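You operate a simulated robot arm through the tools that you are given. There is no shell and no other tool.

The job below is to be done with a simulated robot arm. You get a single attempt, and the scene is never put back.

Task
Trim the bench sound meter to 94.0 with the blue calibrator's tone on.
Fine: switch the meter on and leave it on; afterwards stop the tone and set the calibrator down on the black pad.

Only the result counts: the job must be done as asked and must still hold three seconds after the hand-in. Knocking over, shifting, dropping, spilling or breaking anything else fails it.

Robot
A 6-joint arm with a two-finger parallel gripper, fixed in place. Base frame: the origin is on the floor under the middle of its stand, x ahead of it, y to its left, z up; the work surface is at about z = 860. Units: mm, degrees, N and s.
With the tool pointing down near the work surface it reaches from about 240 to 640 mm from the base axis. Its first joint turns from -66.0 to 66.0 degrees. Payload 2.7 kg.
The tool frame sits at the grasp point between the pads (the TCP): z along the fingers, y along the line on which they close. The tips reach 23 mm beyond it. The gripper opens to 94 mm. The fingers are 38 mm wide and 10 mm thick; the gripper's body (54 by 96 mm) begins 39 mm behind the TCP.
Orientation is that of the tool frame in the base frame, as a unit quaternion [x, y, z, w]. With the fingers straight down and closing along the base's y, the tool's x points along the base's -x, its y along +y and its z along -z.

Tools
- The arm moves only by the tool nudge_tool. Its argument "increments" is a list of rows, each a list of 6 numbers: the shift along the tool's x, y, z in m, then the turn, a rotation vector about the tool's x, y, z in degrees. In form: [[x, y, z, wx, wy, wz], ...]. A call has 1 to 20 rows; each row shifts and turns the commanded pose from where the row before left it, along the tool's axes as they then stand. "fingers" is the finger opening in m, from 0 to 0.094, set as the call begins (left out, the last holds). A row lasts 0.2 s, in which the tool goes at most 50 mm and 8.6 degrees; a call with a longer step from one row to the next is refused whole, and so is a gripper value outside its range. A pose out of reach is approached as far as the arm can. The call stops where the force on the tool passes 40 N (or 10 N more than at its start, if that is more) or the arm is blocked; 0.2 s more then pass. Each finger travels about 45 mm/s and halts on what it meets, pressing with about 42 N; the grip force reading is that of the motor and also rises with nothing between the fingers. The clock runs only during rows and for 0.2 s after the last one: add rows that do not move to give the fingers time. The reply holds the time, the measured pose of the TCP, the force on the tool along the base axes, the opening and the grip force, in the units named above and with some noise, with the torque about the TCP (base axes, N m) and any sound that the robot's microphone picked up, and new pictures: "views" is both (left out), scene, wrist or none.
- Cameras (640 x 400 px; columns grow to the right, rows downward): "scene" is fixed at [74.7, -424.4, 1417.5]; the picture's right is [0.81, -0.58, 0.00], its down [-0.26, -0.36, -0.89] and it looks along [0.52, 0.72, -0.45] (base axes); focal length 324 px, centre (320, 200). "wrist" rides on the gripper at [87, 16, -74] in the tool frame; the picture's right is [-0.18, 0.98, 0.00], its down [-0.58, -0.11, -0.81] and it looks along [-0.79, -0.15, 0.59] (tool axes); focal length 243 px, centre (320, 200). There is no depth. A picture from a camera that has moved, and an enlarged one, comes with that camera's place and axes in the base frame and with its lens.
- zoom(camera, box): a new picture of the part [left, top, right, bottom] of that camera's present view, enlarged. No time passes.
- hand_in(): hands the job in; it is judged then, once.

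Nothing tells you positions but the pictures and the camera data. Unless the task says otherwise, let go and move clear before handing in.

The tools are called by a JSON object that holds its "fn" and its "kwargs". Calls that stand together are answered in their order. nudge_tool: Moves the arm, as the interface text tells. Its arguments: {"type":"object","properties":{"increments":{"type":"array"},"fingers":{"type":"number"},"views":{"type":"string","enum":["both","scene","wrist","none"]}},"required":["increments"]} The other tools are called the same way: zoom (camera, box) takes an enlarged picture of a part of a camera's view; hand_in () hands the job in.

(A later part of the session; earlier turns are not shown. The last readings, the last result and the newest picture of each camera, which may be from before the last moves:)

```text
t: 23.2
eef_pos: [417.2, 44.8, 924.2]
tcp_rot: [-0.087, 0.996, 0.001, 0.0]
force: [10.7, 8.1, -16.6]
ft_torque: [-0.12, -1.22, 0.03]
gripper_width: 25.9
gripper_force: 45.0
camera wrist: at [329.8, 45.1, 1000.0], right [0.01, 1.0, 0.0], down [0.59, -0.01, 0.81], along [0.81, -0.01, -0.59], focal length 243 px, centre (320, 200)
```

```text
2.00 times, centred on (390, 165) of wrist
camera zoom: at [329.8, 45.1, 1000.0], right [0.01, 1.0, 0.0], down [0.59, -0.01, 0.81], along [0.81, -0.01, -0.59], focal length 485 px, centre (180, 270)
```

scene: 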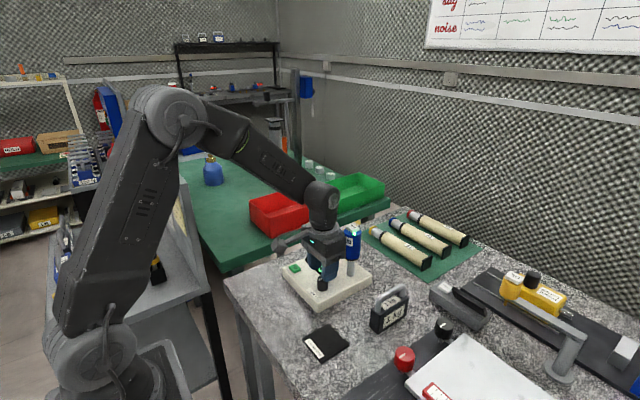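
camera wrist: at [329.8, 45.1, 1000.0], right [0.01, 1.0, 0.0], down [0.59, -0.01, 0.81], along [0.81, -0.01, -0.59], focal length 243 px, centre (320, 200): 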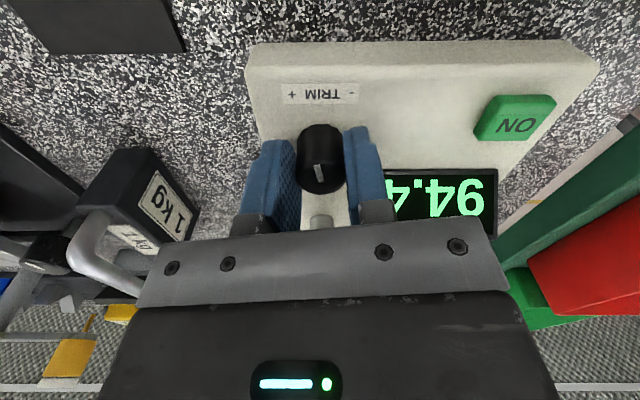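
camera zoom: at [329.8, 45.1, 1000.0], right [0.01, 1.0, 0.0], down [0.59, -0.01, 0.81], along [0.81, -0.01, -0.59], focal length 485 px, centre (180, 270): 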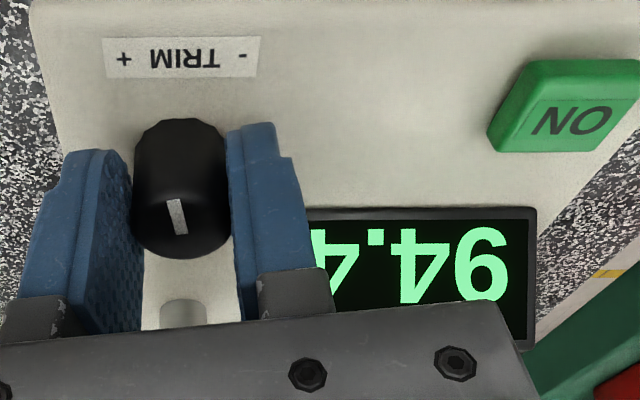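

The reading is now 94.4 after 10°, so minus direction is right and roughly 35–50° total is needed. To keep the display visible and forces low, I'll release, turn the open gripper back clockwise, and re-grip.

{"fn": "nudge_tool", "kwargs": {"fingers": 0.036, "increments": [[0, 0, 0, 0, 0, 0], [0, 0, 0, 0, 0, 0], [0, 0, 0, 0, 0, 0]], "views": "both"}}

{"fn": "zoom", "kwargs": {"camera": "scene", "box": [260, 210, 400, 310]}}

{"fn": "zoom", "kwargs": {"camera": "wrist", "box": [230, 90, 550, 240]}}

```text
t: 24.0
eef_pos: [415.5, 43.6, 924.8]
tcp_rot: [-0.087, 0.996, -0.001, 0.0]
force: [0.0, 0.0, 0.3]
ft_torque: [0.01, 0.02, -0.03]
gripper_width: 36.0
gripper_force: 0.0
camera wrist: at [329.3, 44.8, 1000.6], right [0.01, 1.0, 0.0], down [0.59, -0.01, 0.81], along [0.81, -0.01, -0.59], focal length 243 px, centre (320, 200)
```

scene: 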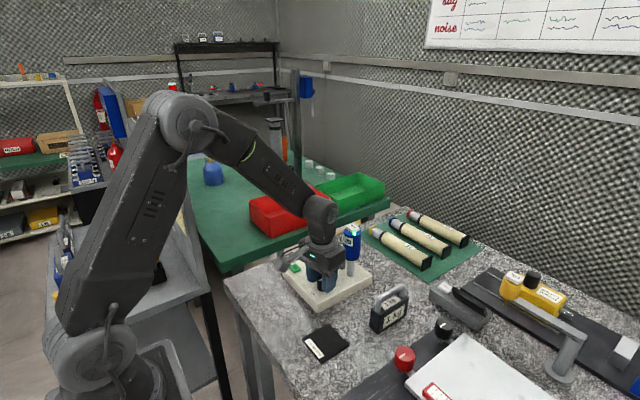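
wrist: 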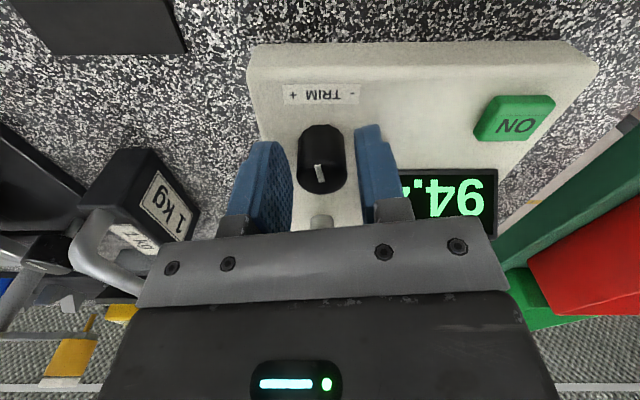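

```text
4.00 times, centred on (330, 260) of scene
camera zoom: at [74.7, -424.4, 1417.5], right [0.81, -0.58, 0.0], down [-0.26, -0.36, -0.89], along [0.52, 0.72, -0.45], focal length 1295 px, centre (280, -40)
```

zoom: 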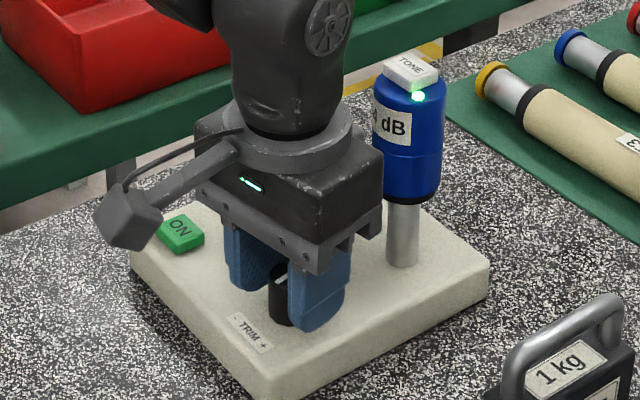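

```text
2.00 times, centred on (390, 165) of wrist
camera zoom: at [329.3, 44.8, 1000.6], right [0.01, 1.0, 0.0], down [0.59, -0.01, 0.81], along [0.81, -0.01, -0.59], focal length 485 px, centre (180, 270)
```

zoom: 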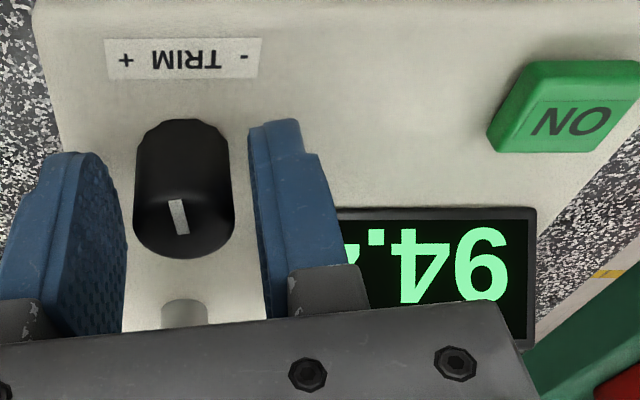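

The meter has not shifted, and forces dropped to zero on release. I'll rotate the open gripper 40° clockwise and look.

{"fn": "nudge_tool", "kwargs": {"increments": [[0, 0, 0, 0, 0, 8], [0, 0, 0, 0, 0, 8], [0, 0, 0, 0, 0, 8], [0, 0, 0, 0, 0, 8], [0, 0, 0, 0, 0, 8], [0, 0, 0, 0, 0, 0], [0, 0, 0, 0, 0, 0]], "views": "both"}}

{"fn": "zoom", "kwargs": {"camera": "wrist", "box": [230, 80, 590, 240]}}

```text
t: 25.6
eef_pos: [416.4, 45.4, 925.2]
tcp_rot: [0.259, 0.966, 0.0, 0.0]
force: [0.7, -0.3, -0.8]
ft_torque: [0.02, 0.0, 0.01]
gripper_width: 35.9
gripper_force: 0.0
camera wrist: at [350.5, 101.5, 1000.0], right [0.65, 0.76, 0.0], down [0.45, -0.39, 0.81], along [0.61, -0.52, -0.59], focal length 243 px, centre (320, 200)
```

scene: 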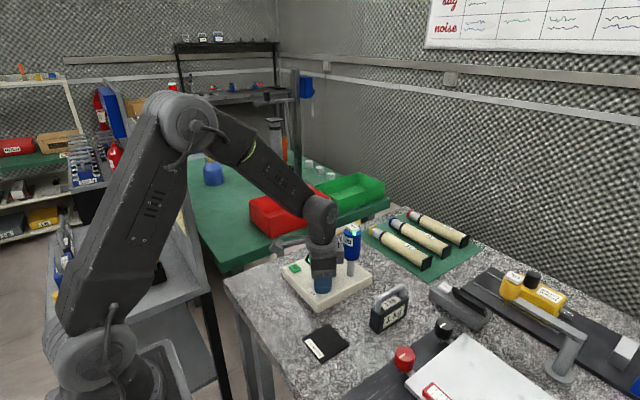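
wrist: 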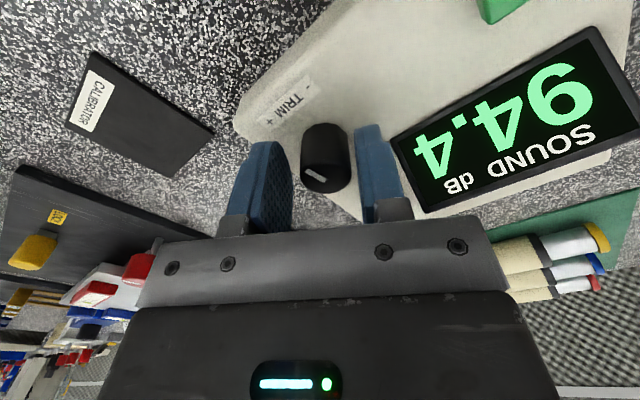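

```text
1.78 times, centred on (410, 160) of wrist
camera zoom: at [350.5, 101.5, 1000.0], right [0.65, 0.76, 0.0], down [0.45, -0.39, 0.81], along [0.61, -0.52, -0.59], focal length 431 px, centre (160, 271)
```

zoom: 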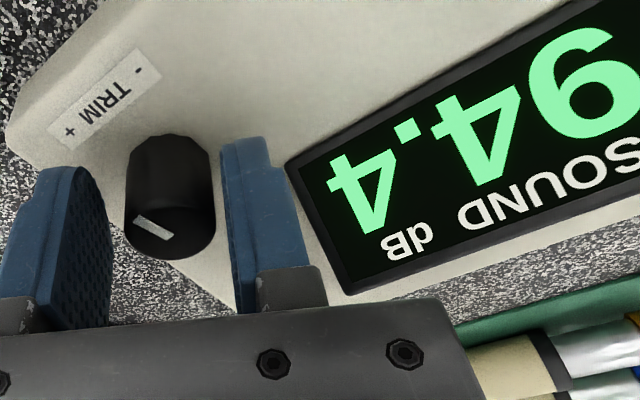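

The display (94.4) is clearly visible now. The knob is about 2.5 mm off centre along the closing line, so I'll recentre slightly and close on it.

{"fn": "nudge_tool", "kwargs": {"fingers": 0.034, "increments": [[-0.001, 0.0012, 0, 0, 0, 0], [-0.001, 0.0012, 0, 0, 0, 0], [0, 0, 0, 0, 0, 0], [0, 0, 0, 0, 0, 0]], "views": "wrist"}}

{"fn": "nudge_tool", "kwargs": {"fingers": 0.018, "increments": [[0, 0, 0, 0, 0, 0], [0, 0, 0, 0, 0, 0], [0, 0, 0, 0, 0, 0]], "views": "wrist"}}

{"fn": "zoom", "kwargs": {"camera": "wrist", "box": [230, 80, 590, 240]}}

```text
t: 26.6
eef_pos: [419.8, 45.8, 925.0]
tcp_rot: [0.259, 0.966, 0.0, 0.0]
force: [-0.9, -0.5, 0.4]
ft_torque: [0.02, 0.0, -0.02]
gripper_width: 34.0
gripper_force: 0.1
camera wrist: at [353.6, 102.1, 1000.6], right [0.65, 0.76, 0.0], down [0.45, -0.39, 0.81], along [0.61, -0.52, -0.59], focal length 243 px, centre (320, 200)
```

wrist: 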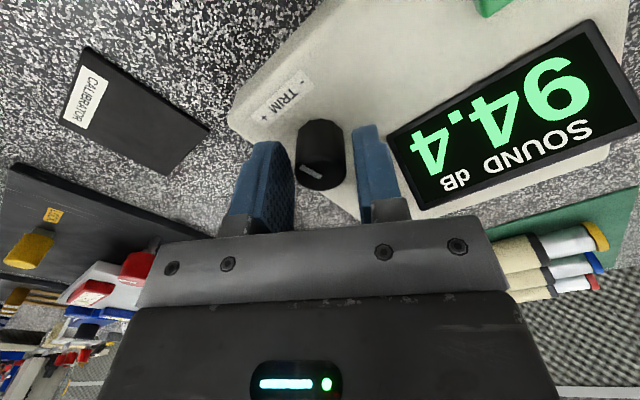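

```text
t: 27.4
eef_pos: [420.0, 45.3, 925.5]
tcp_rot: [0.259, 0.966, 0.0, 0.001]
force: [2.0, 2.3, -1.2]
ft_torque: [-0.02, -0.01, 0.02]
gripper_width: 25.4
gripper_force: 44.8
camera wrist: at [353.6, 102.2, 1000.6], right [0.65, 0.76, 0.0], down [0.45, -0.39, 0.81], along [0.61, -0.52, -0.59], focal length 243 px, centre (320, 200)
```

wrist: 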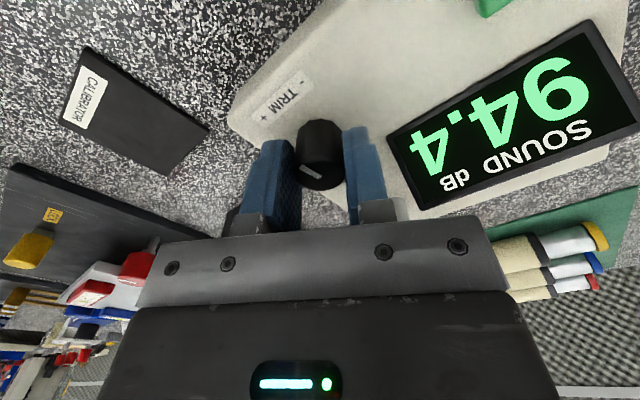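

```text
1.78 times, centred on (410, 160) of wrist
camera zoom: at [353.6, 102.2, 1000.6], right [0.65, 0.76, 0.0], down [0.45, -0.39, 0.81], along [0.61, -0.52, -0.59], focal length 431 px, centre (160, 271)
```

zoom: 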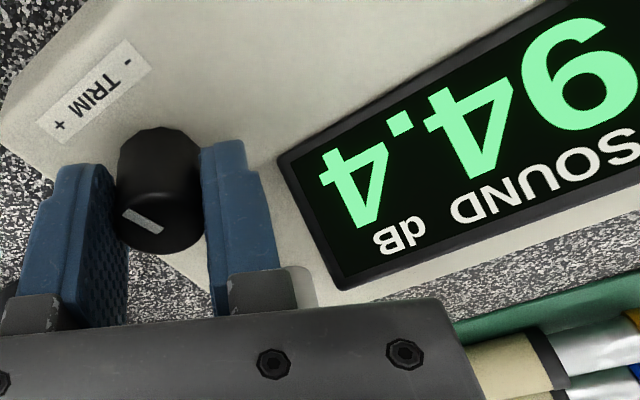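

Well centred grip with low forces now. I'll turn 10° more toward minus in small steps.

{"fn": "nudge_tool", "kwargs": {"increments": [[0, 0, 0, 0, 0, -2.5], [0, 0, 0, 0, 0, -2.5], [0, 0, 0, 0, 0, -2.5], [0, 0, 0, 0, 0, -2.5], [0, 0, 0, 0, 0, 0], [0, 0, 0, 0, 0, 0]], "views": "wrist"}}

{"fn": "zoom", "kwargs": {"camera": "wrist", "box": [230, 80, 590, 240]}}

```text
t: 28.8
eef_pos: [418.8, 45.2, 925.6]
tcp_rot: [0.174, 0.985, 0.0, 0.0]
force: [-8.1, -6.4, 10.3]
ft_torque: [-0.18, 0.06, 0.02]
gripper_width: 25.4
gripper_force: 44.6
camera wrist: at [344.7, 89.7, 1000.6], right [0.51, 0.86, 0.0], down [0.51, -0.3, 0.81], along [0.69, -0.41, -0.59], focal length 243 px, centre (320, 200)
```

wrist: 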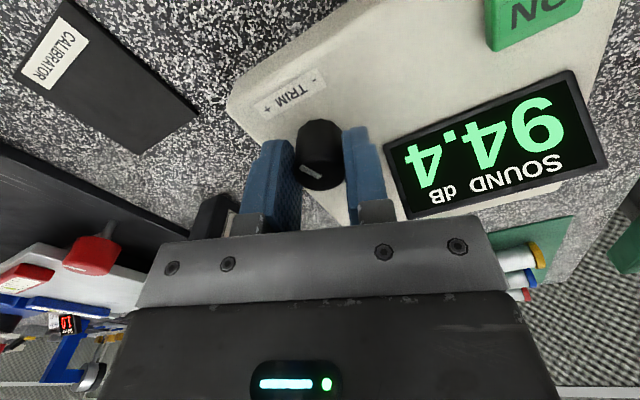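

```text
1.78 times, centred on (410, 160) of wrist
camera zoom: at [344.7, 89.7, 1000.6], right [0.51, 0.86, 0.0], down [0.51, -0.3, 0.81], along [0.69, -0.41, -0.59], focal length 431 px, centre (160, 271)
```

zoom: 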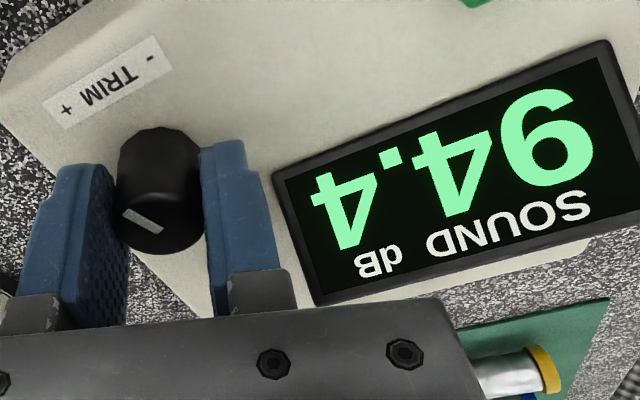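

Still 94.4 after 20° total, so the trim is fine-geared. I'll turn another 20°.

{"fn": "nudge_tool", "kwargs": {"increments": [[0, 0, 0, 0, 0, -2.5], [0, 0, 0, 0, 0, -2.5], [0, 0, 0, 0, 0, -2.5], [0, 0, 0, 0, 0, -2.5], [0, 0, 0, 0, 0, -2.5], [0, 0, 0, 0, 0, -2.5], [0, 0, 0, 0, 0, -2.5], [0, 0, 0, 0, 0, -2.5], [0, 0, 0, 0, 0, 0], [0, 0, 0, 0, 0, 0]], "views": "wrist"}}

{"fn": "zoom", "kwargs": {"camera": "wrist", "box": [230, 80, 590, 240]}}

```text
t: 31.0
eef_pos: [419.7, 44.5, 924.7]
tcp_rot: [0.0, 1.0, 0.0, 0.0]
force: [-8.2, -14.0, 10.4]
ft_torque: [-0.06, 0.61, -0.05]
gripper_width: 25.3
gripper_force: 45.3
camera wrist: at [333.9, 60.9, 1000.5], right [0.18, 0.98, 0.0], down [0.58, -0.11, 0.81], along [0.79, -0.15, -0.59], focal length 243 px, centre (320, 200)
```

wrist: 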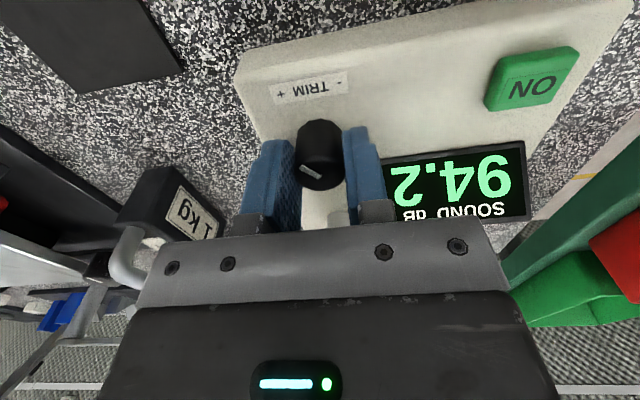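

```text
1.78 times, centred on (410, 160) of wrist
camera zoom: at [333.9, 60.9, 1000.5], right [0.18, 0.98, 0.0], down [0.58, -0.11, 0.81], along [0.79, -0.15, -0.59], focal length 431 px, centre (160, 271)
```

zoom: 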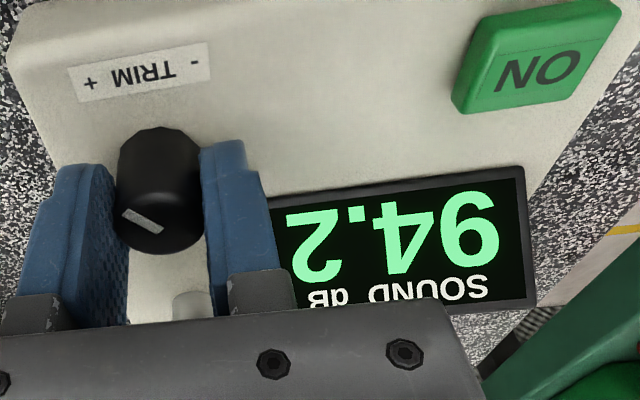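

Now 94.2 after 40°. I'll release, swing back 40° clockwise, re-grip and continue.

{"fn": "nudge_tool", "kwargs": {"fingers": 0.035, "increments": [[0, 0, 0, 0, 0, 0], [0, 0, 0, 0, 0, 0], [0, 0, 0, 0, 0, 0], [0, 0, 0, 0, 0, 8], [0, 0, 0, 0, 0, 8], [0, 0, 0, 0, 0, 8], [0, 0, 0, 0, 0, 8], [0, 0, 0, 0, 0, 3], [0, 0, 0, 0, 0, 0], [0, 0, 0, 0, 0, 0]], "views": "both"}}

{"fn": "zoom", "kwargs": {"camera": "wrist", "box": [230, 80, 590, 240]}}

{"fn": "zoom", "kwargs": {"camera": "scene", "box": [260, 210, 400, 310]}}

```text
t: 33.2
eef_pos: [419.6, 44.8, 924.7]
tcp_rot: [0.301, 0.954, 0.0, 0.0]
force: [-0.1, 0.4, -0.6]
ft_torque: [0.0, 0.02, 0.01]
gripper_width: 34.8
gripper_force: 0.0
camera wrist: at [358.9, 107.8, 1000.1], right [0.71, 0.7, 0.0], down [0.41, -0.42, 0.81], along [0.56, -0.58, -0.59], focal length 243 px, centre (320, 200)
```

scene: 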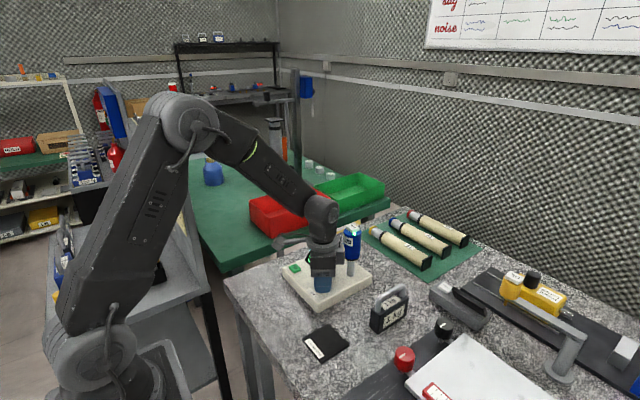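
wrist: 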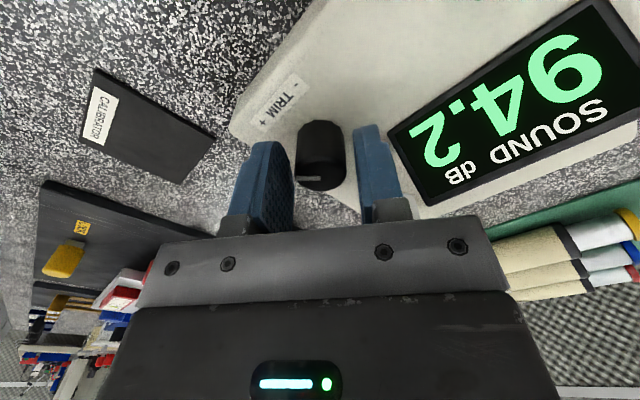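

```text
1.78 times, centred on (410, 160) of wrist
camera zoom: at [358.9, 107.8, 1000.1], right [0.71, 0.7, 0.0], down [0.41, -0.42, 0.81], along [0.56, -0.58, -0.59], focal length 431 px, centre (160, 271)
```

zoom: 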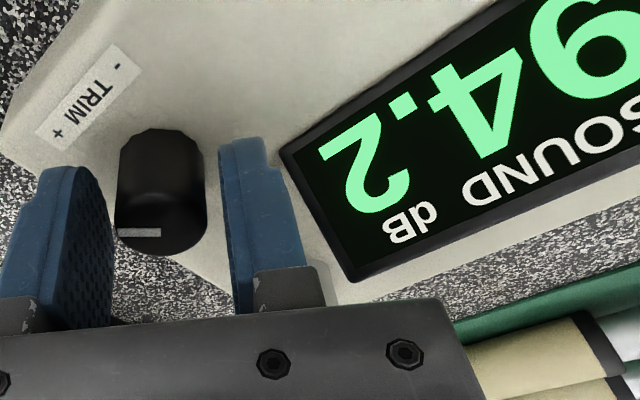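

```text
4.00 times, centred on (330, 260) of scene
camera zoom: at [74.7, -424.4, 1417.5], right [0.81, -0.58, 0.0], down [-0.26, -0.36, -0.89], along [0.52, 0.72, -0.45], focal length 1295 px, centre (280, -40)
```

zoom: 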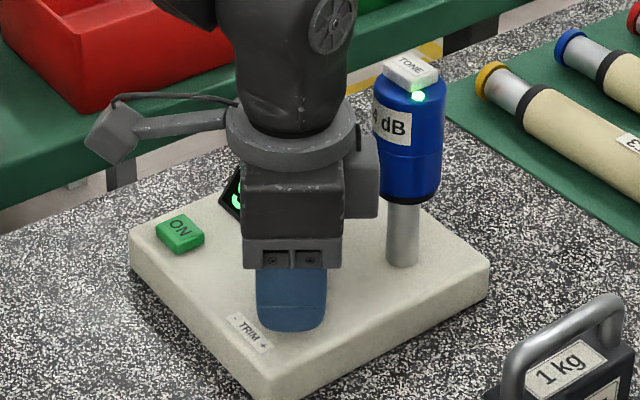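

The reading holds at 94.2 and everything is clear. I'll re-grip and turn 18° more.

{"fn": "nudge_tool", "kwargs": {"fingers": 0.018, "increments": [[0, 0, 0, 0, 0, 0], [0, 0, 0, 0, 0, 0], [0, 0, 0, 0, 0, 0], [0, 0, 0, 0, 0, -2.5], [0, 0, 0, 0, 0, -2.5], [0, 0, 0, 0, 0, -2.5], [0, 0, 0, 0, 0, -2.5], [0, 0, 0, 0, 0, -2.5], [0, 0, 0, 0, 0, -2.5], [0, 0, 0, 0, 0, -3], [0, 0, 0, 0, 0, 0], [0, 0, 0, 0, 0, 0]], "views": "wrist"}}

{"fn": "zoom", "kwargs": {"camera": "wrist", "box": [230, 80, 590, 240]}}

```text
t: 35.8
eef_pos: [420.2, 45.0, 925.2]
tcp_rot: [0.147, 0.989, 0.0, 0.0]
force: [8.7, -1.3, -12.2]
ft_torque: [-0.14, -1.03, -0.03]
gripper_width: 25.7
gripper_force: 44.8
camera wrist: at [342.4, 85.6, 1000.1], right [0.46, 0.89, 0.0], down [0.52, -0.27, 0.81], along [0.71, -0.37, -0.59], focal length 243 px, centre (320, 200)
```

wrist: 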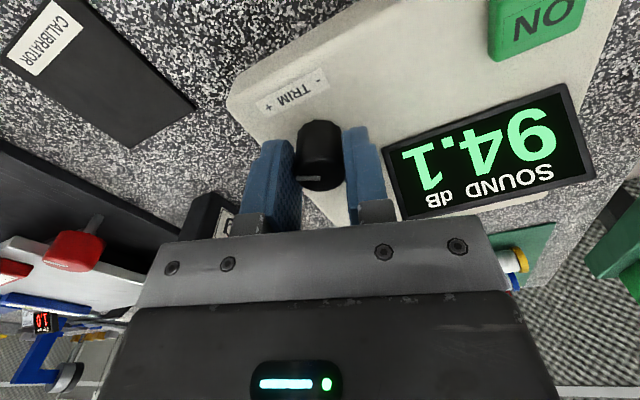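

```text
1.78 times, centred on (410, 160) of wrist
camera zoom: at [342.4, 85.6, 1000.1], right [0.46, 0.89, 0.0], down [0.52, -0.27, 0.81], along [0.71, -0.37, -0.59], focal length 431 px, centre (160, 271)
```

zoom: 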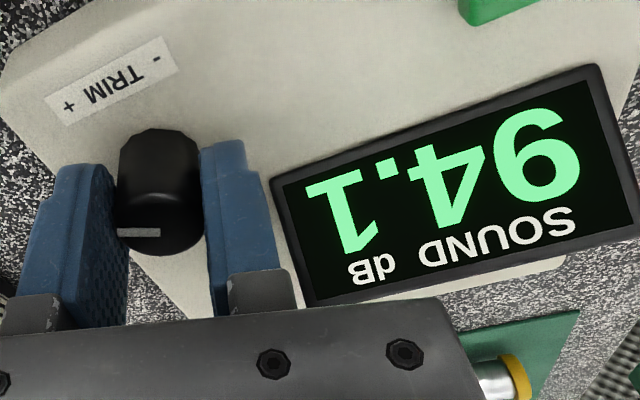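

94.1 after about 58°. I'll go in 2° steps to find the switch to 94.0.

{"fn": "nudge_tool", "kwargs": {"increments": [[0, 0, 0, 0, 0, -2], [0, 0, 0, 0, 0, 0], [0, 0, 0, 0, 0, 0]], "views": "wrist"}}

{"fn": "nudge_tool", "kwargs": {"increments": [[0, 0, 0, 0, 0, -2], [0, 0, 0, 0, 0, 0], [0, 0, 0, 0, 0, 0]], "views": "wrist"}}

```text
t: 36.6
eef_pos: [418.4, 44.3, 924.1]
tcp_rot: [0.131, 0.991, 0.0, 0.0]
force: [6.4, 1.6, -9.7]
ft_torque: [-0.03, -0.52, 0.0]
gripper_width: 25.3
gripper_force: 44.7
camera wrist: at [341.1, 82.9, 1000.2], right [0.43, 0.9, 0.0], down [0.53, -0.26, 0.81], along [0.73, -0.35, -0.59], focal length 243 px, centre (320, 200)
```

wrist: 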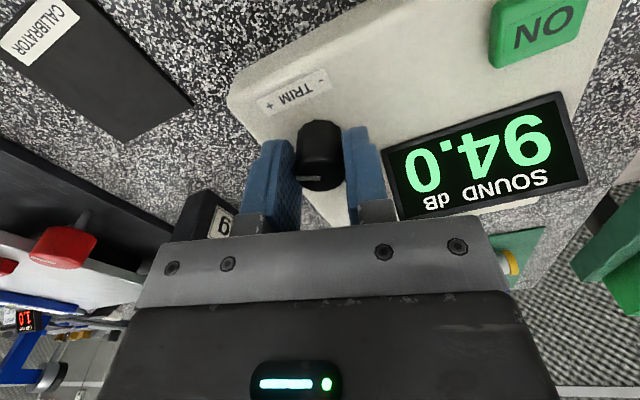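

```text
t: 37.4
eef_pos: [420.4, 44.7, 925.2]
tcp_rot: [0.113, 0.994, 0.0, 0.0]
force: [17.8, -1.8, -14.7]
ft_torque: [0.03, 0.44, 0.03]
gripper_width: 25.0
gripper_force: 44.6
camera wrist: at [339.6, 80.1, 1000.1], right [0.4, 0.92, 0.0], down [0.54, -0.24, 0.81], along [0.74, -0.32, -0.59], focal length 243 px, centre (320, 200)
```

wrist: 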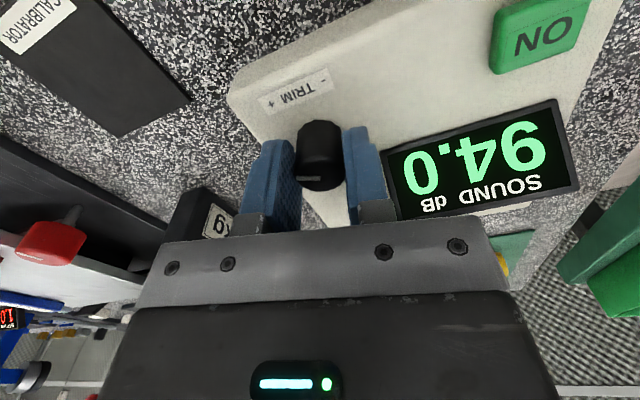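

The switch to 94.0 came at about 59°, so the centre of the 94.0 band is roughly 3–4° further. I'll turn 3.5° more and then check.

{"fn": "nudge_tool", "kwargs": {"increments": [[0, 0, 0, 0, 0, -1.75], [0, 0, 0, 0, 0, -1.75], [0, 0, 0, 0, 0, 0], [0, 0, 0, 0, 0, 0], [0, 0, 0, 0, 0, 0]], "views": "wrist"}}

{"fn": "zoom", "kwargs": {"camera": "wrist", "box": [230, 80, 590, 240]}}

```text
t: 38.6
eef_pos: [419.4, 45.3, 925.0]
tcp_rot: [0.082, 0.997, 0.0, 0.001]
force: [14.0, 1.0, -13.3]
ft_torque: [0.0, -0.27, 0.02]
gripper_width: 25.6
gripper_force: 44.5
camera wrist: at [337.6, 75.0, 1000.1], right [0.34, 0.94, 0.0], down [0.55, -0.2, 0.81], along [0.76, -0.28, -0.59], focal length 243 px, centre (320, 200)
```

wrist: 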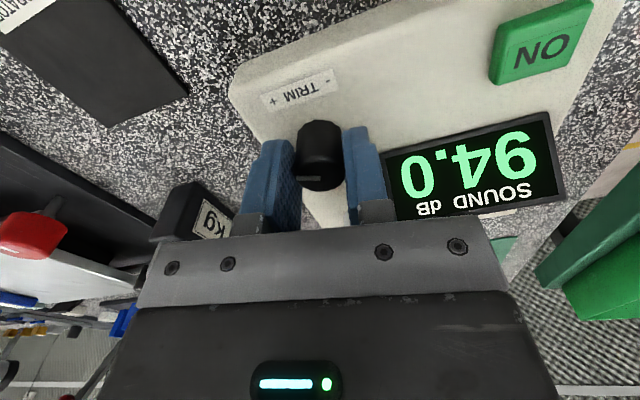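

```text
1.78 times, centred on (410, 160) of wrist
camera zoom: at [337.6, 75.0, 1000.1], right [0.34, 0.94, 0.0], down [0.55, -0.2, 0.81], along [0.76, -0.28, -0.59], focal length 431 px, centre (160, 271)
```

zoom: 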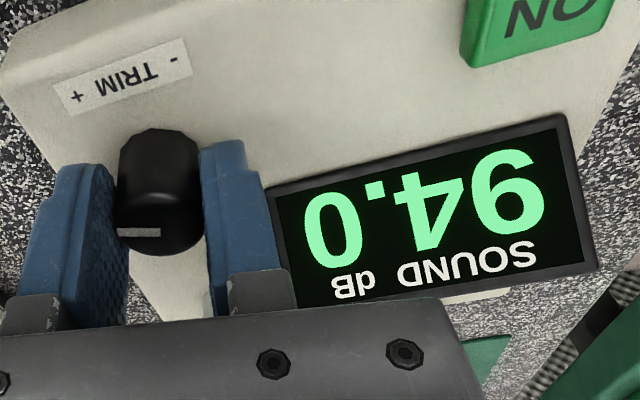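

94.0 and roughly centred in its band. I'll open the fingers and rise straight up, then recheck the reading.

{"fn": "nudge_tool", "kwargs": {"fingers": 0.038, "increments": [[0, 0, 0, 0, 0, 0], [0, 0, 0, 0, 0, 0], [0, 0, 0, 0, 0, 0], [0, 0, -0.01, 0, 0, 0], [0, 0, -0.03, 0, 0, 0], [0, 0, -0.04, 0, 0, 0], [0, 0, -0.04, 0, 0, 0], [0, 0, -0.04, 0, 0, 0], [0, 0, -0.04, 0, 0, 0], [0, 0, 0, 0, 0, -4.7], [0, 0, 0, 0, 0, -4.8], [0, 0, 0, 0, 0, 0], [0, 0, 0, 0, 0, 0]], "views": "both"}}

{"fn": "zoom", "kwargs": {"camera": "scene", "box": [260, 210, 400, 310]}}

{"fn": "zoom", "kwargs": {"camera": "wrist", "box": [280, 0, 460, 110]}}

```text
t: 41.4
eef_pos: [418.7, 44.2, 1124.5]
tcp_rot: [-0.001, 1.0, 0.0, 0.0]
force: [-0.8, -0.9, 0.1]
ft_torque: [-0.04, 0.03, -0.04]
gripper_width: 37.9
gripper_force: 0.0
camera wrist: at [333.5, 59.9, 1199.6], right [0.18, 0.98, 0.0], down [0.58, -0.11, 0.81], along [0.79, -0.15, -0.59], focal length 243 px, centre (320, 200)
```

scene: 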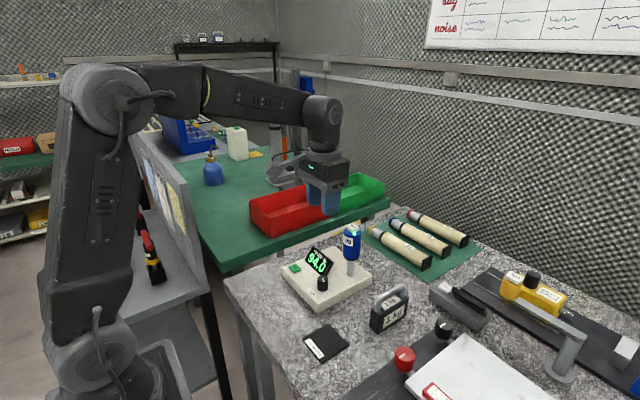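
wrist: 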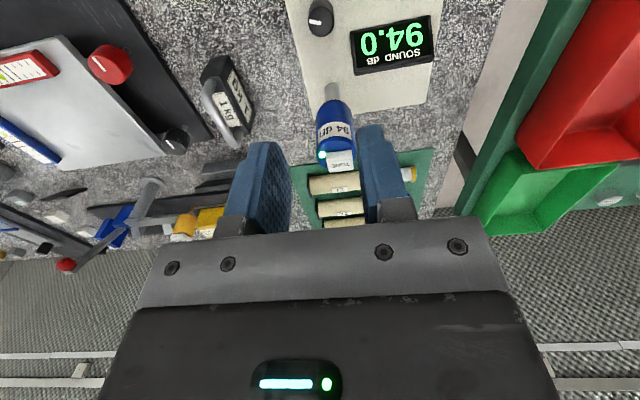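

```text
4.00 times, centred on (330, 260) of scene
camera zoom: at [74.7, -424.4, 1417.5], right [0.81, -0.58, 0.0], down [-0.26, -0.36, -0.89], along [0.52, 0.72, -0.45], focal length 1295 px, centre (280, -40)
```

zoom: 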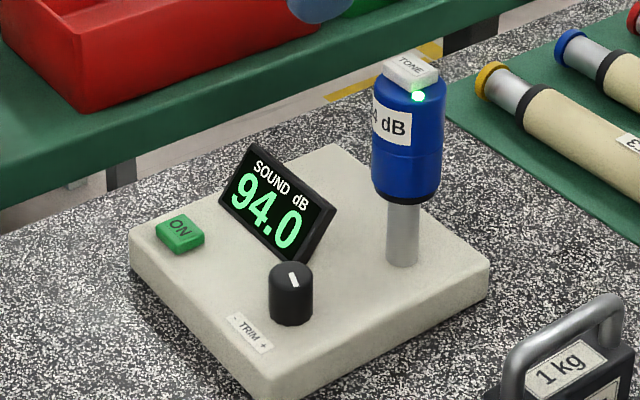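

```text
3.56 times, centred on (370, 55) of wrist
camera zoom: at [333.5, 59.9, 1199.6], right [0.18, 0.98, 0.0], down [0.58, -0.11, 0.81], along [0.79, -0.15, -0.59], focal length 863 px, centre (142, 716)
```

zoom: 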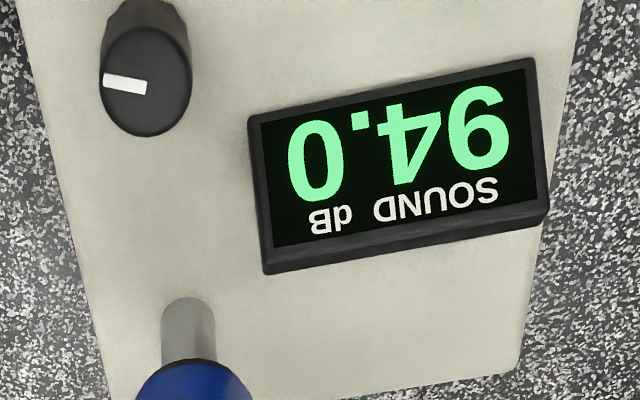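

The display reads 94.0 with the tone on. Next I close the fingers, go back above TONE and descend close to it.

{"fn": "nudge_tool", "kwargs": {"fingers": 0, "increments": [[-0.0295, 0.0008, 0, 0, 0, 0], [-0.0295, 0.0008, 0, 0, 0, 0], [-0.0296, 0.0008, 0, 0, 0, 0], [0, 0, 0.03, 0, 0, 0], [0, 0, 0.03, 0, 0, 0], [0, 0, 0.01, 0, 0, 0], [0, 0, 0, 0, 0, 0], [0, 0, 0, 0, 0, 0]], "views": "both"}}

{"fn": "zoom", "kwargs": {"camera": "scene", "box": [290, 190, 410, 290]}}

```text
t: 43.2
eef_pos: [506.5, 46.5, 1057.0]
tcp_rot: [0.0, 1.0, 0.0, 0.0]
force: [-0.2, -1.1, -0.9]
ft_torque: [-0.01, -0.01, 0.01]
gripper_width: 0.0
gripper_force: 42.5
camera wrist: at [421.4, 62.1, 1131.5], right [0.18, 0.98, 0.0], down [0.58, -0.11, 0.81], along [0.79, -0.15, -0.59], focal length 243 px, centre (320, 200)
```

scene: 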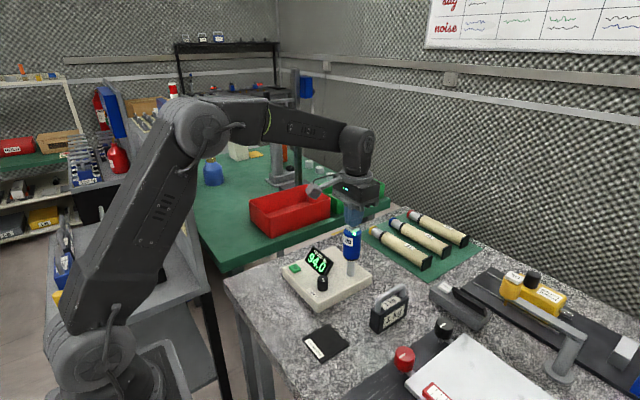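
wrist: 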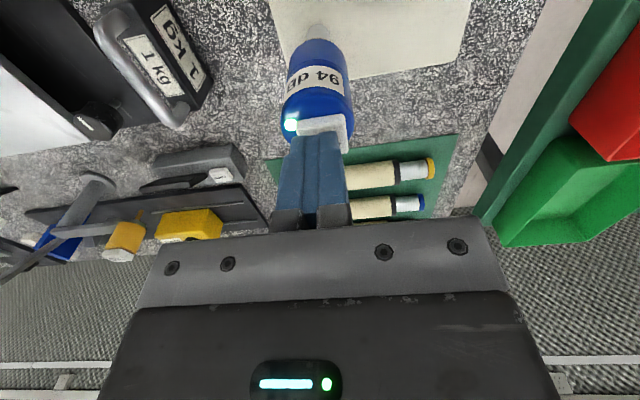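

```text
4.00 times, centred on (350, 240) of scene
camera zoom: at [74.7, -424.4, 1417.5], right [0.81, -0.58, 0.0], down [-0.26, -0.36, -0.89], along [0.52, 0.72, -0.45], focal length 1295 px, centre (200, 40)
```

zoom: 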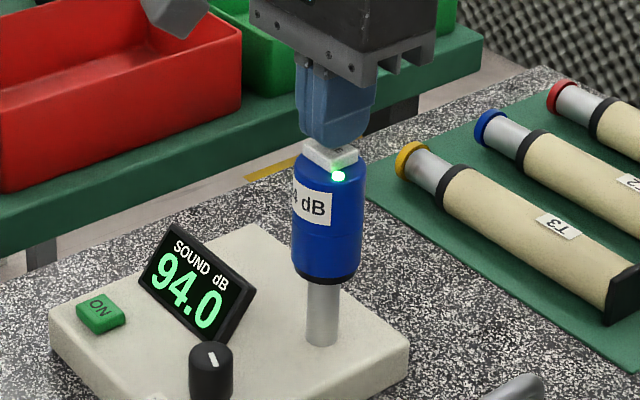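

Fingertips are a few mm above TONE; the LED is still lit and the meter reads 94.0. I'll descend in small steps.

{"fn": "nudge_tool", "kwargs": {"increments": [[0, 0.0005, 0.002, 0, 0, 0], [0, 0, 0.002, 0, 0, 0], [0, 0, 0.001, 0, 0, 0], [0, 0, 0.001, 0, 0, 0]], "views": "scene"}}

{"fn": "nudge_tool", "kwargs": {"increments": [[0, 0, 0.001, 0, 0, 0], [0, 0, 0.001, 0, 0, 0]], "views": "scene"}}

{"fn": "zoom", "kwargs": {"camera": "scene", "box": [290, 190, 410, 290]}}

```text
t: 44.2
eef_pos: [507.8, 47.4, 1048.6]
tcp_rot: [0.001, 1.0, 0.001, 0.001]
force: [-0.1, -0.1, 1.0]
ft_torque: [-0.03, -0.01, -0.02]
gripper_width: 0.2
gripper_force: 41.8
```

scene: 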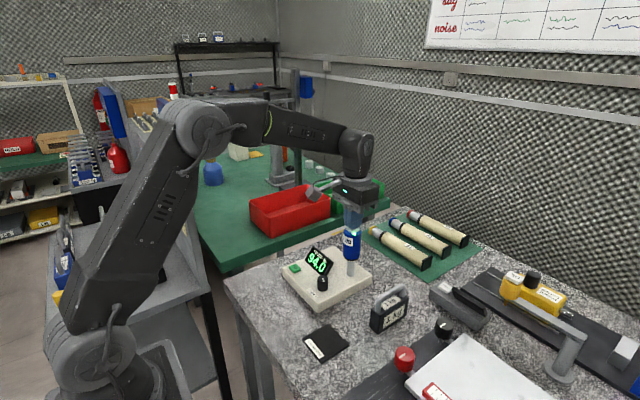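

```text
t: 44.8
eef_pos: [507.4, 48.9, 1048.0]
tcp_rot: [-0.001, 1.0, 0.0, 0.001]
force: [0.0, -0.8, 0.9]
ft_torque: [-0.03, -0.04, 0.02]
gripper_width: 0.0
gripper_force: 42.2
heard: click
```

scene: 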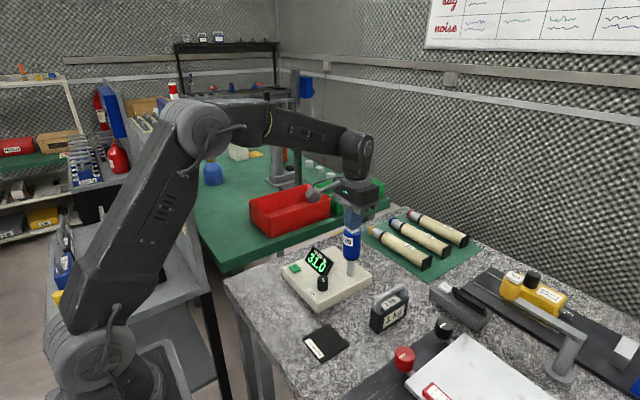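

```text
4.00 times, centred on (350, 240) of scene
camera zoom: at [74.7, -424.4, 1417.5], right [0.81, -0.58, 0.0], down [-0.26, -0.36, -0.89], along [0.52, 0.72, -0.45], focal length 1295 px, centre (200, 40)
```

zoom: 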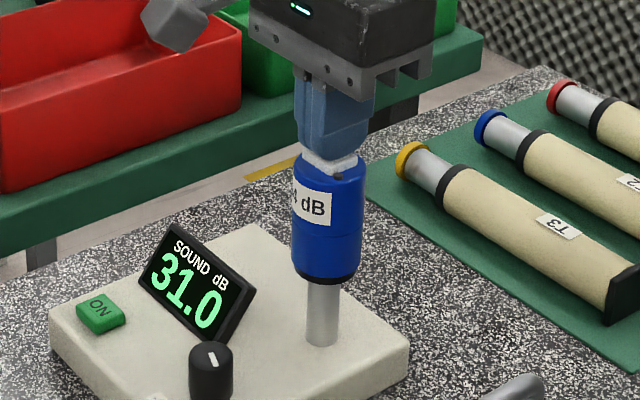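

Click heard, LED off and the meter shows ambient 31.0, so the tone is stopped. I'll rise, open the fingers to 75 mm and centre over the calibrator body at about (505,46.5).

{"fn": "nudge_tool", "kwargs": {"fingers": 0.075, "increments": [[0, 0, -0.01, 0, 0, 0], [0, 0, -0.03, 0, 0, 0], [0, 0, -0.03, 0, 0, 0], [0.0025, -0.001, 0, 0, 0, 0], [0, 0, 0, 0, 0, 0], [0, 0, 0, 0, 0, 0]], "views": "both"}}

{"fn": "zoom", "kwargs": {"camera": "wrist", "box": [200, 60, 440, 240]}}

```text
t: 46.2
eef_pos: [506.9, 45.8, 1118.2]
tcp_rot: [0.0, 1.0, 0.001, 0.001]
force: [0.3, -0.1, -0.2]
ft_torque: [-0.05, 0.02, 0.0]
gripper_width: 74.9
gripper_force: 0.1
camera wrist: at [421.0, 62.6, 1193.8], right [0.18, 0.98, 0.0], down [0.58, -0.11, 0.81], along [0.79, -0.15, -0.59], focal length 243 px, centre (320, 200)
```

scene: 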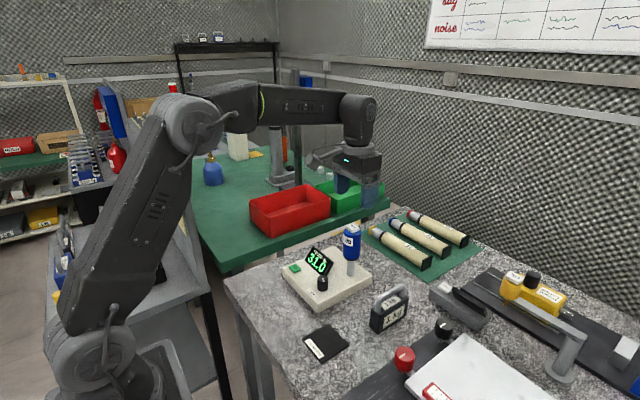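
wrist: 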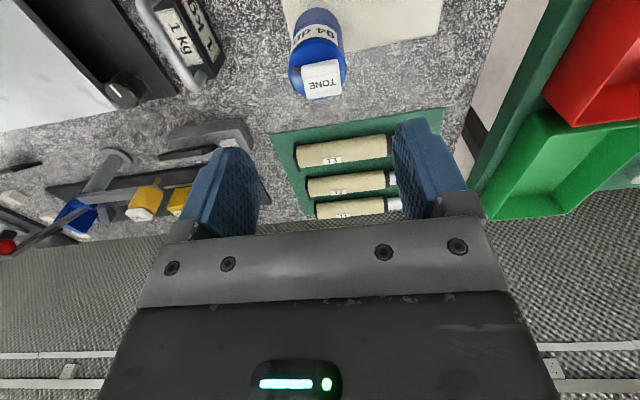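

```text
2.22 times, centred on (320, 150) of wrist
camera zoom: at [421.0, 62.6, 1193.8], right [0.18, 0.98, 0.0], down [0.58, -0.11, 0.81], along [0.79, -0.15, -0.59], focal length 539 px, centre (320, 311)
```

zoom: 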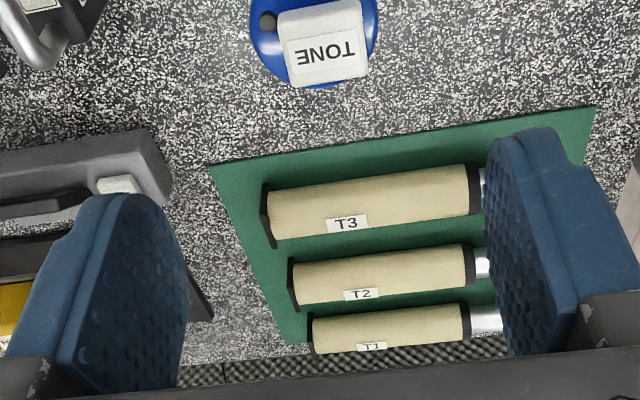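

The calibrator is about 1–3 mm toward the robot and 1 mm toward -y relative to the tool axis. I'll correct and descend halfway, then check centring.

{"fn": "nudge_tool", "kwargs": {"increments": [[0.0015, -0.001, 0.02, 0, 0, 0], [0, 0, 0.03, 0, 0, 0], [0, 0, 0.02, 0, 0, 0], [0, 0, 0, 0, 0, 0], [0, 0, 0, 0, 0, 0]], "views": "both"}}

{"fn": "zoom", "kwargs": {"camera": "wrist", "box": [200, 60, 440, 240]}}

{"fn": "zoom", "kwargs": {"camera": "scene", "box": [290, 190, 410, 290]}}

```text
t: 47.4
eef_pos: [504.1, 45.8, 1049.1]
tcp_rot: [0.0, 1.0, 0.0, 0.0]
force: [0.3, 0.5, -0.1]
ft_torque: [-0.02, 0.0, 0.0]
gripper_width: 75.2
gripper_force: 0.0
camera wrist: at [418.5, 61.7, 1123.8], right [0.18, 0.98, 0.0], down [0.58, -0.11, 0.81], along [0.79, -0.15, -0.59], focal length 243 px, centre (320, 200)
```

scene: 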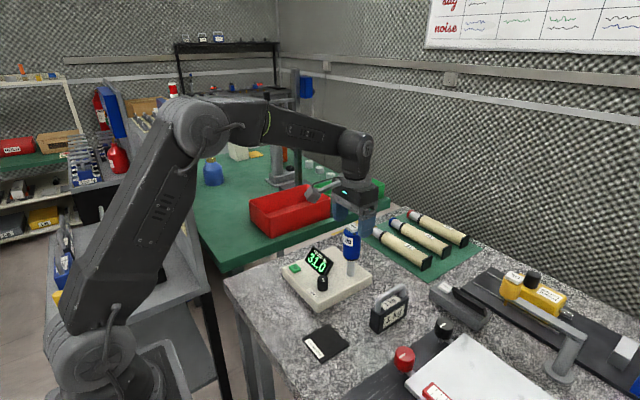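
wrist: 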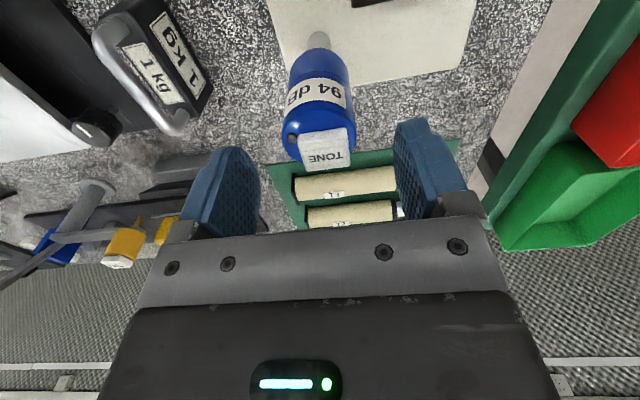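

```text
2.22 times, centred on (320, 150) of wrist
camera zoom: at [418.5, 61.7, 1123.8], right [0.18, 0.98, 0.0], down [0.58, -0.11, 0.81], along [0.79, -0.15, -0.59], focal length 539 px, centre (320, 311)
```

zoom: 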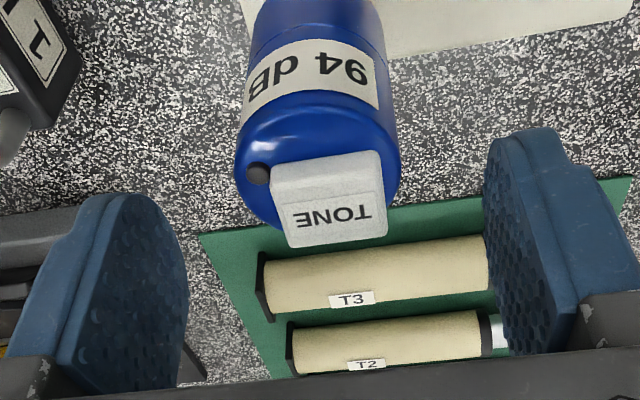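

```text
4.00 times, centred on (350, 240) of scene
camera zoom: at [74.7, -424.4, 1417.5], right [0.81, -0.58, 0.0], down [-0.26, -0.36, -0.89], along [0.52, 0.72, -0.45], focal length 1295 px, centre (200, 40)
```

zoom: 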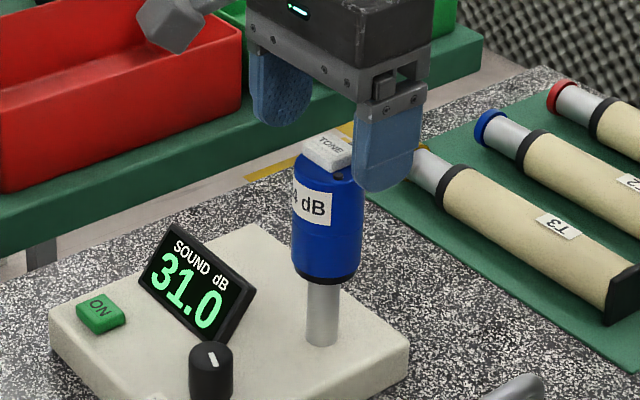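

Well centred. I'll descend 49 mm so the pads surround the blue body with the palm staying about 10 mm above the button.

{"fn": "nudge_tool", "kwargs": {"increments": [[0.0005, -0.0005, 0.015, 0, 0, 0], [0, 0, 0.015, 0, 0, 0], [0, 0, 0.01, 0, 0, 0], [0, 0, 0.008, 0, 0, 0], [0, 0, 0, 0, 0, 0], [0, 0, 0, 0, 0, 0]], "views": "both"}}

{"fn": "zoom", "kwargs": {"camera": "scene", "box": [290, 190, 410, 290]}}

{"fn": "zoom", "kwargs": {"camera": "wrist", "box": [200, 60, 440, 240]}}

```text
t: 48.8
eef_pos: [504.6, 43.7, 997.5]
tcp_rot: [0.0, 1.0, 0.0, -0.001]
force: [-0.3, -0.9, -0.4]
ft_torque: [0.0, 0.01, 0.02]
gripper_width: 74.7
gripper_force: 0.0
camera wrist: at [418.2, 59.4, 1073.7], right [0.18, 0.98, 0.0], down [0.58, -0.11, 0.81], along [0.79, -0.15, -0.59], focal length 243 px, centre (320, 200)
```

scene: 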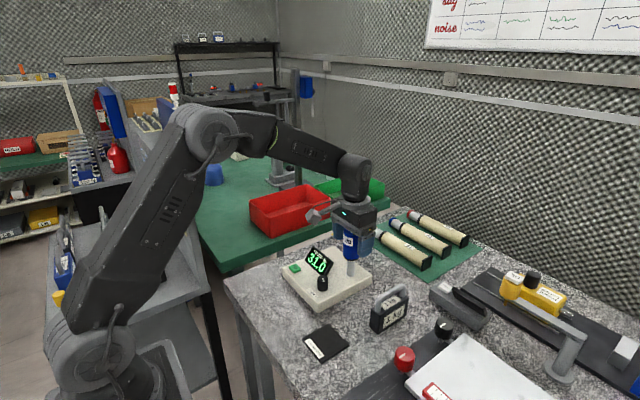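
wrist: 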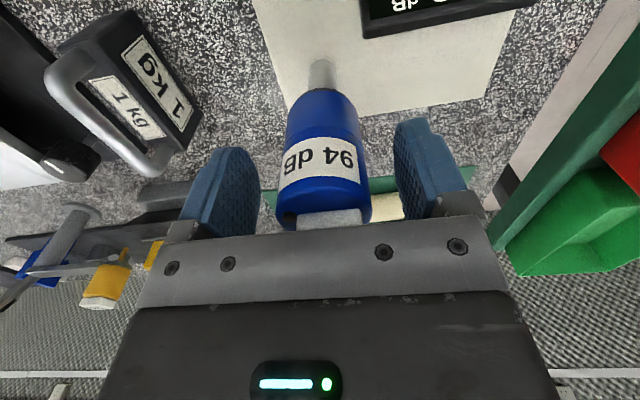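

```text
4.00 times, centred on (350, 240) of scene
camera zoom: at [74.7, -424.4, 1417.5], right [0.81, -0.58, 0.0], down [-0.26, -0.36, -0.89], along [0.52, 0.72, -0.45], focal length 1295 px, centre (200, 40)
```

zoom: 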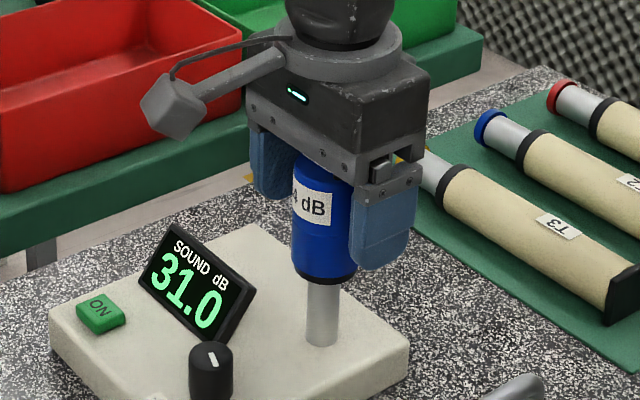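

```text
2.22 times, centred on (320, 150) of wrist
camera zoom: at [418.2, 59.4, 1073.7], right [0.18, 0.98, 0.0], down [0.58, -0.11, 0.81], along [0.79, -0.15, -0.59], focal length 539 px, centre (320, 311)
```

zoom: 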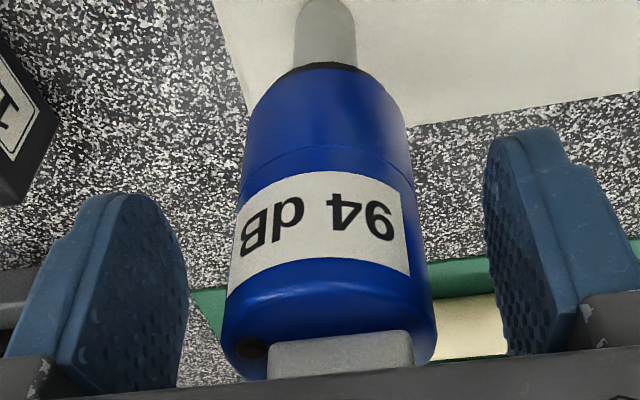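

The pads surround the body nicely. I'll close and check the grip.

{"fn": "nudge_tool", "kwargs": {"fingers": 0.03, "increments": [[0, 0, 0, 0, 0, 0], [0, 0, 0, 0, 0, 0], [0, 0, 0, 0, 0, 0], [0, 0, 0, 0, 0, 0]], "views": "both"}}

{"fn": "zoom", "kwargs": {"camera": "scene", "box": [290, 190, 410, 290]}}

```text
t: 49.8
eef_pos: [503.4, 42.7, 998.5]
tcp_rot: [-0.001, 1.0, 0.001, 0.001]
force: [-0.2, 1.0, 0.5]
ft_torque: [-0.02, -0.02, 0.02]
gripper_width: 41.5
gripper_force: 42.4
camera wrist: at [418.2, 59.5, 1073.8], right [0.18, 0.98, 0.0], down [0.58, -0.11, 0.81], along [0.79, -0.15, -0.59], focal length 243 px, centre (320, 200)
```

scene: 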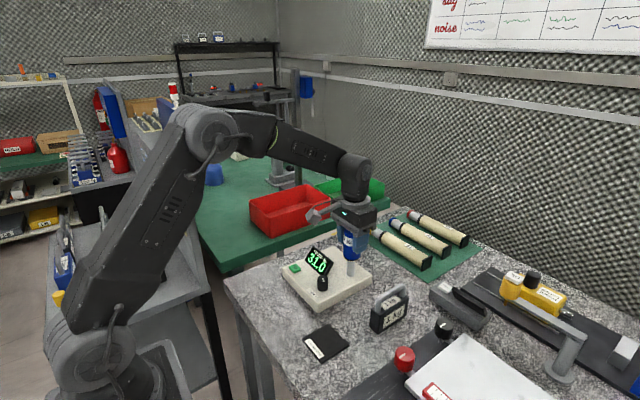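
wrist: 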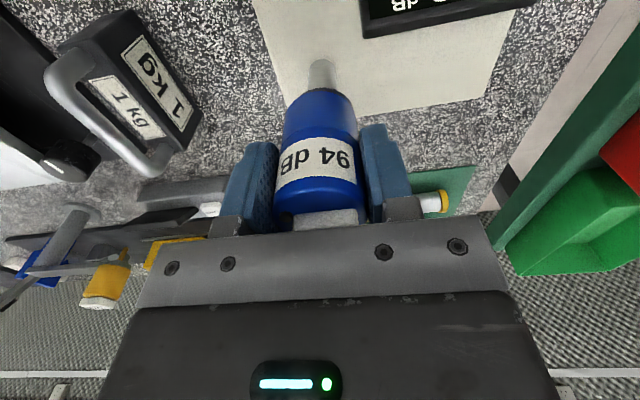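

```text
4.00 times, centred on (350, 240) of scene
camera zoom: at [74.7, -424.4, 1417.5], right [0.81, -0.58, 0.0], down [-0.26, -0.36, -0.89], along [0.52, 0.72, -0.45], focal length 1295 px, centre (200, 40)
```

zoom: 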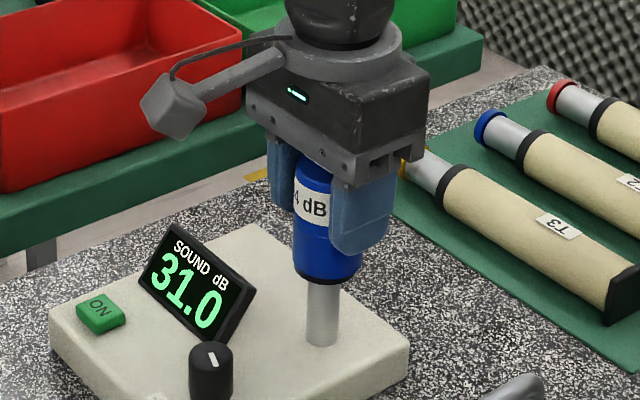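

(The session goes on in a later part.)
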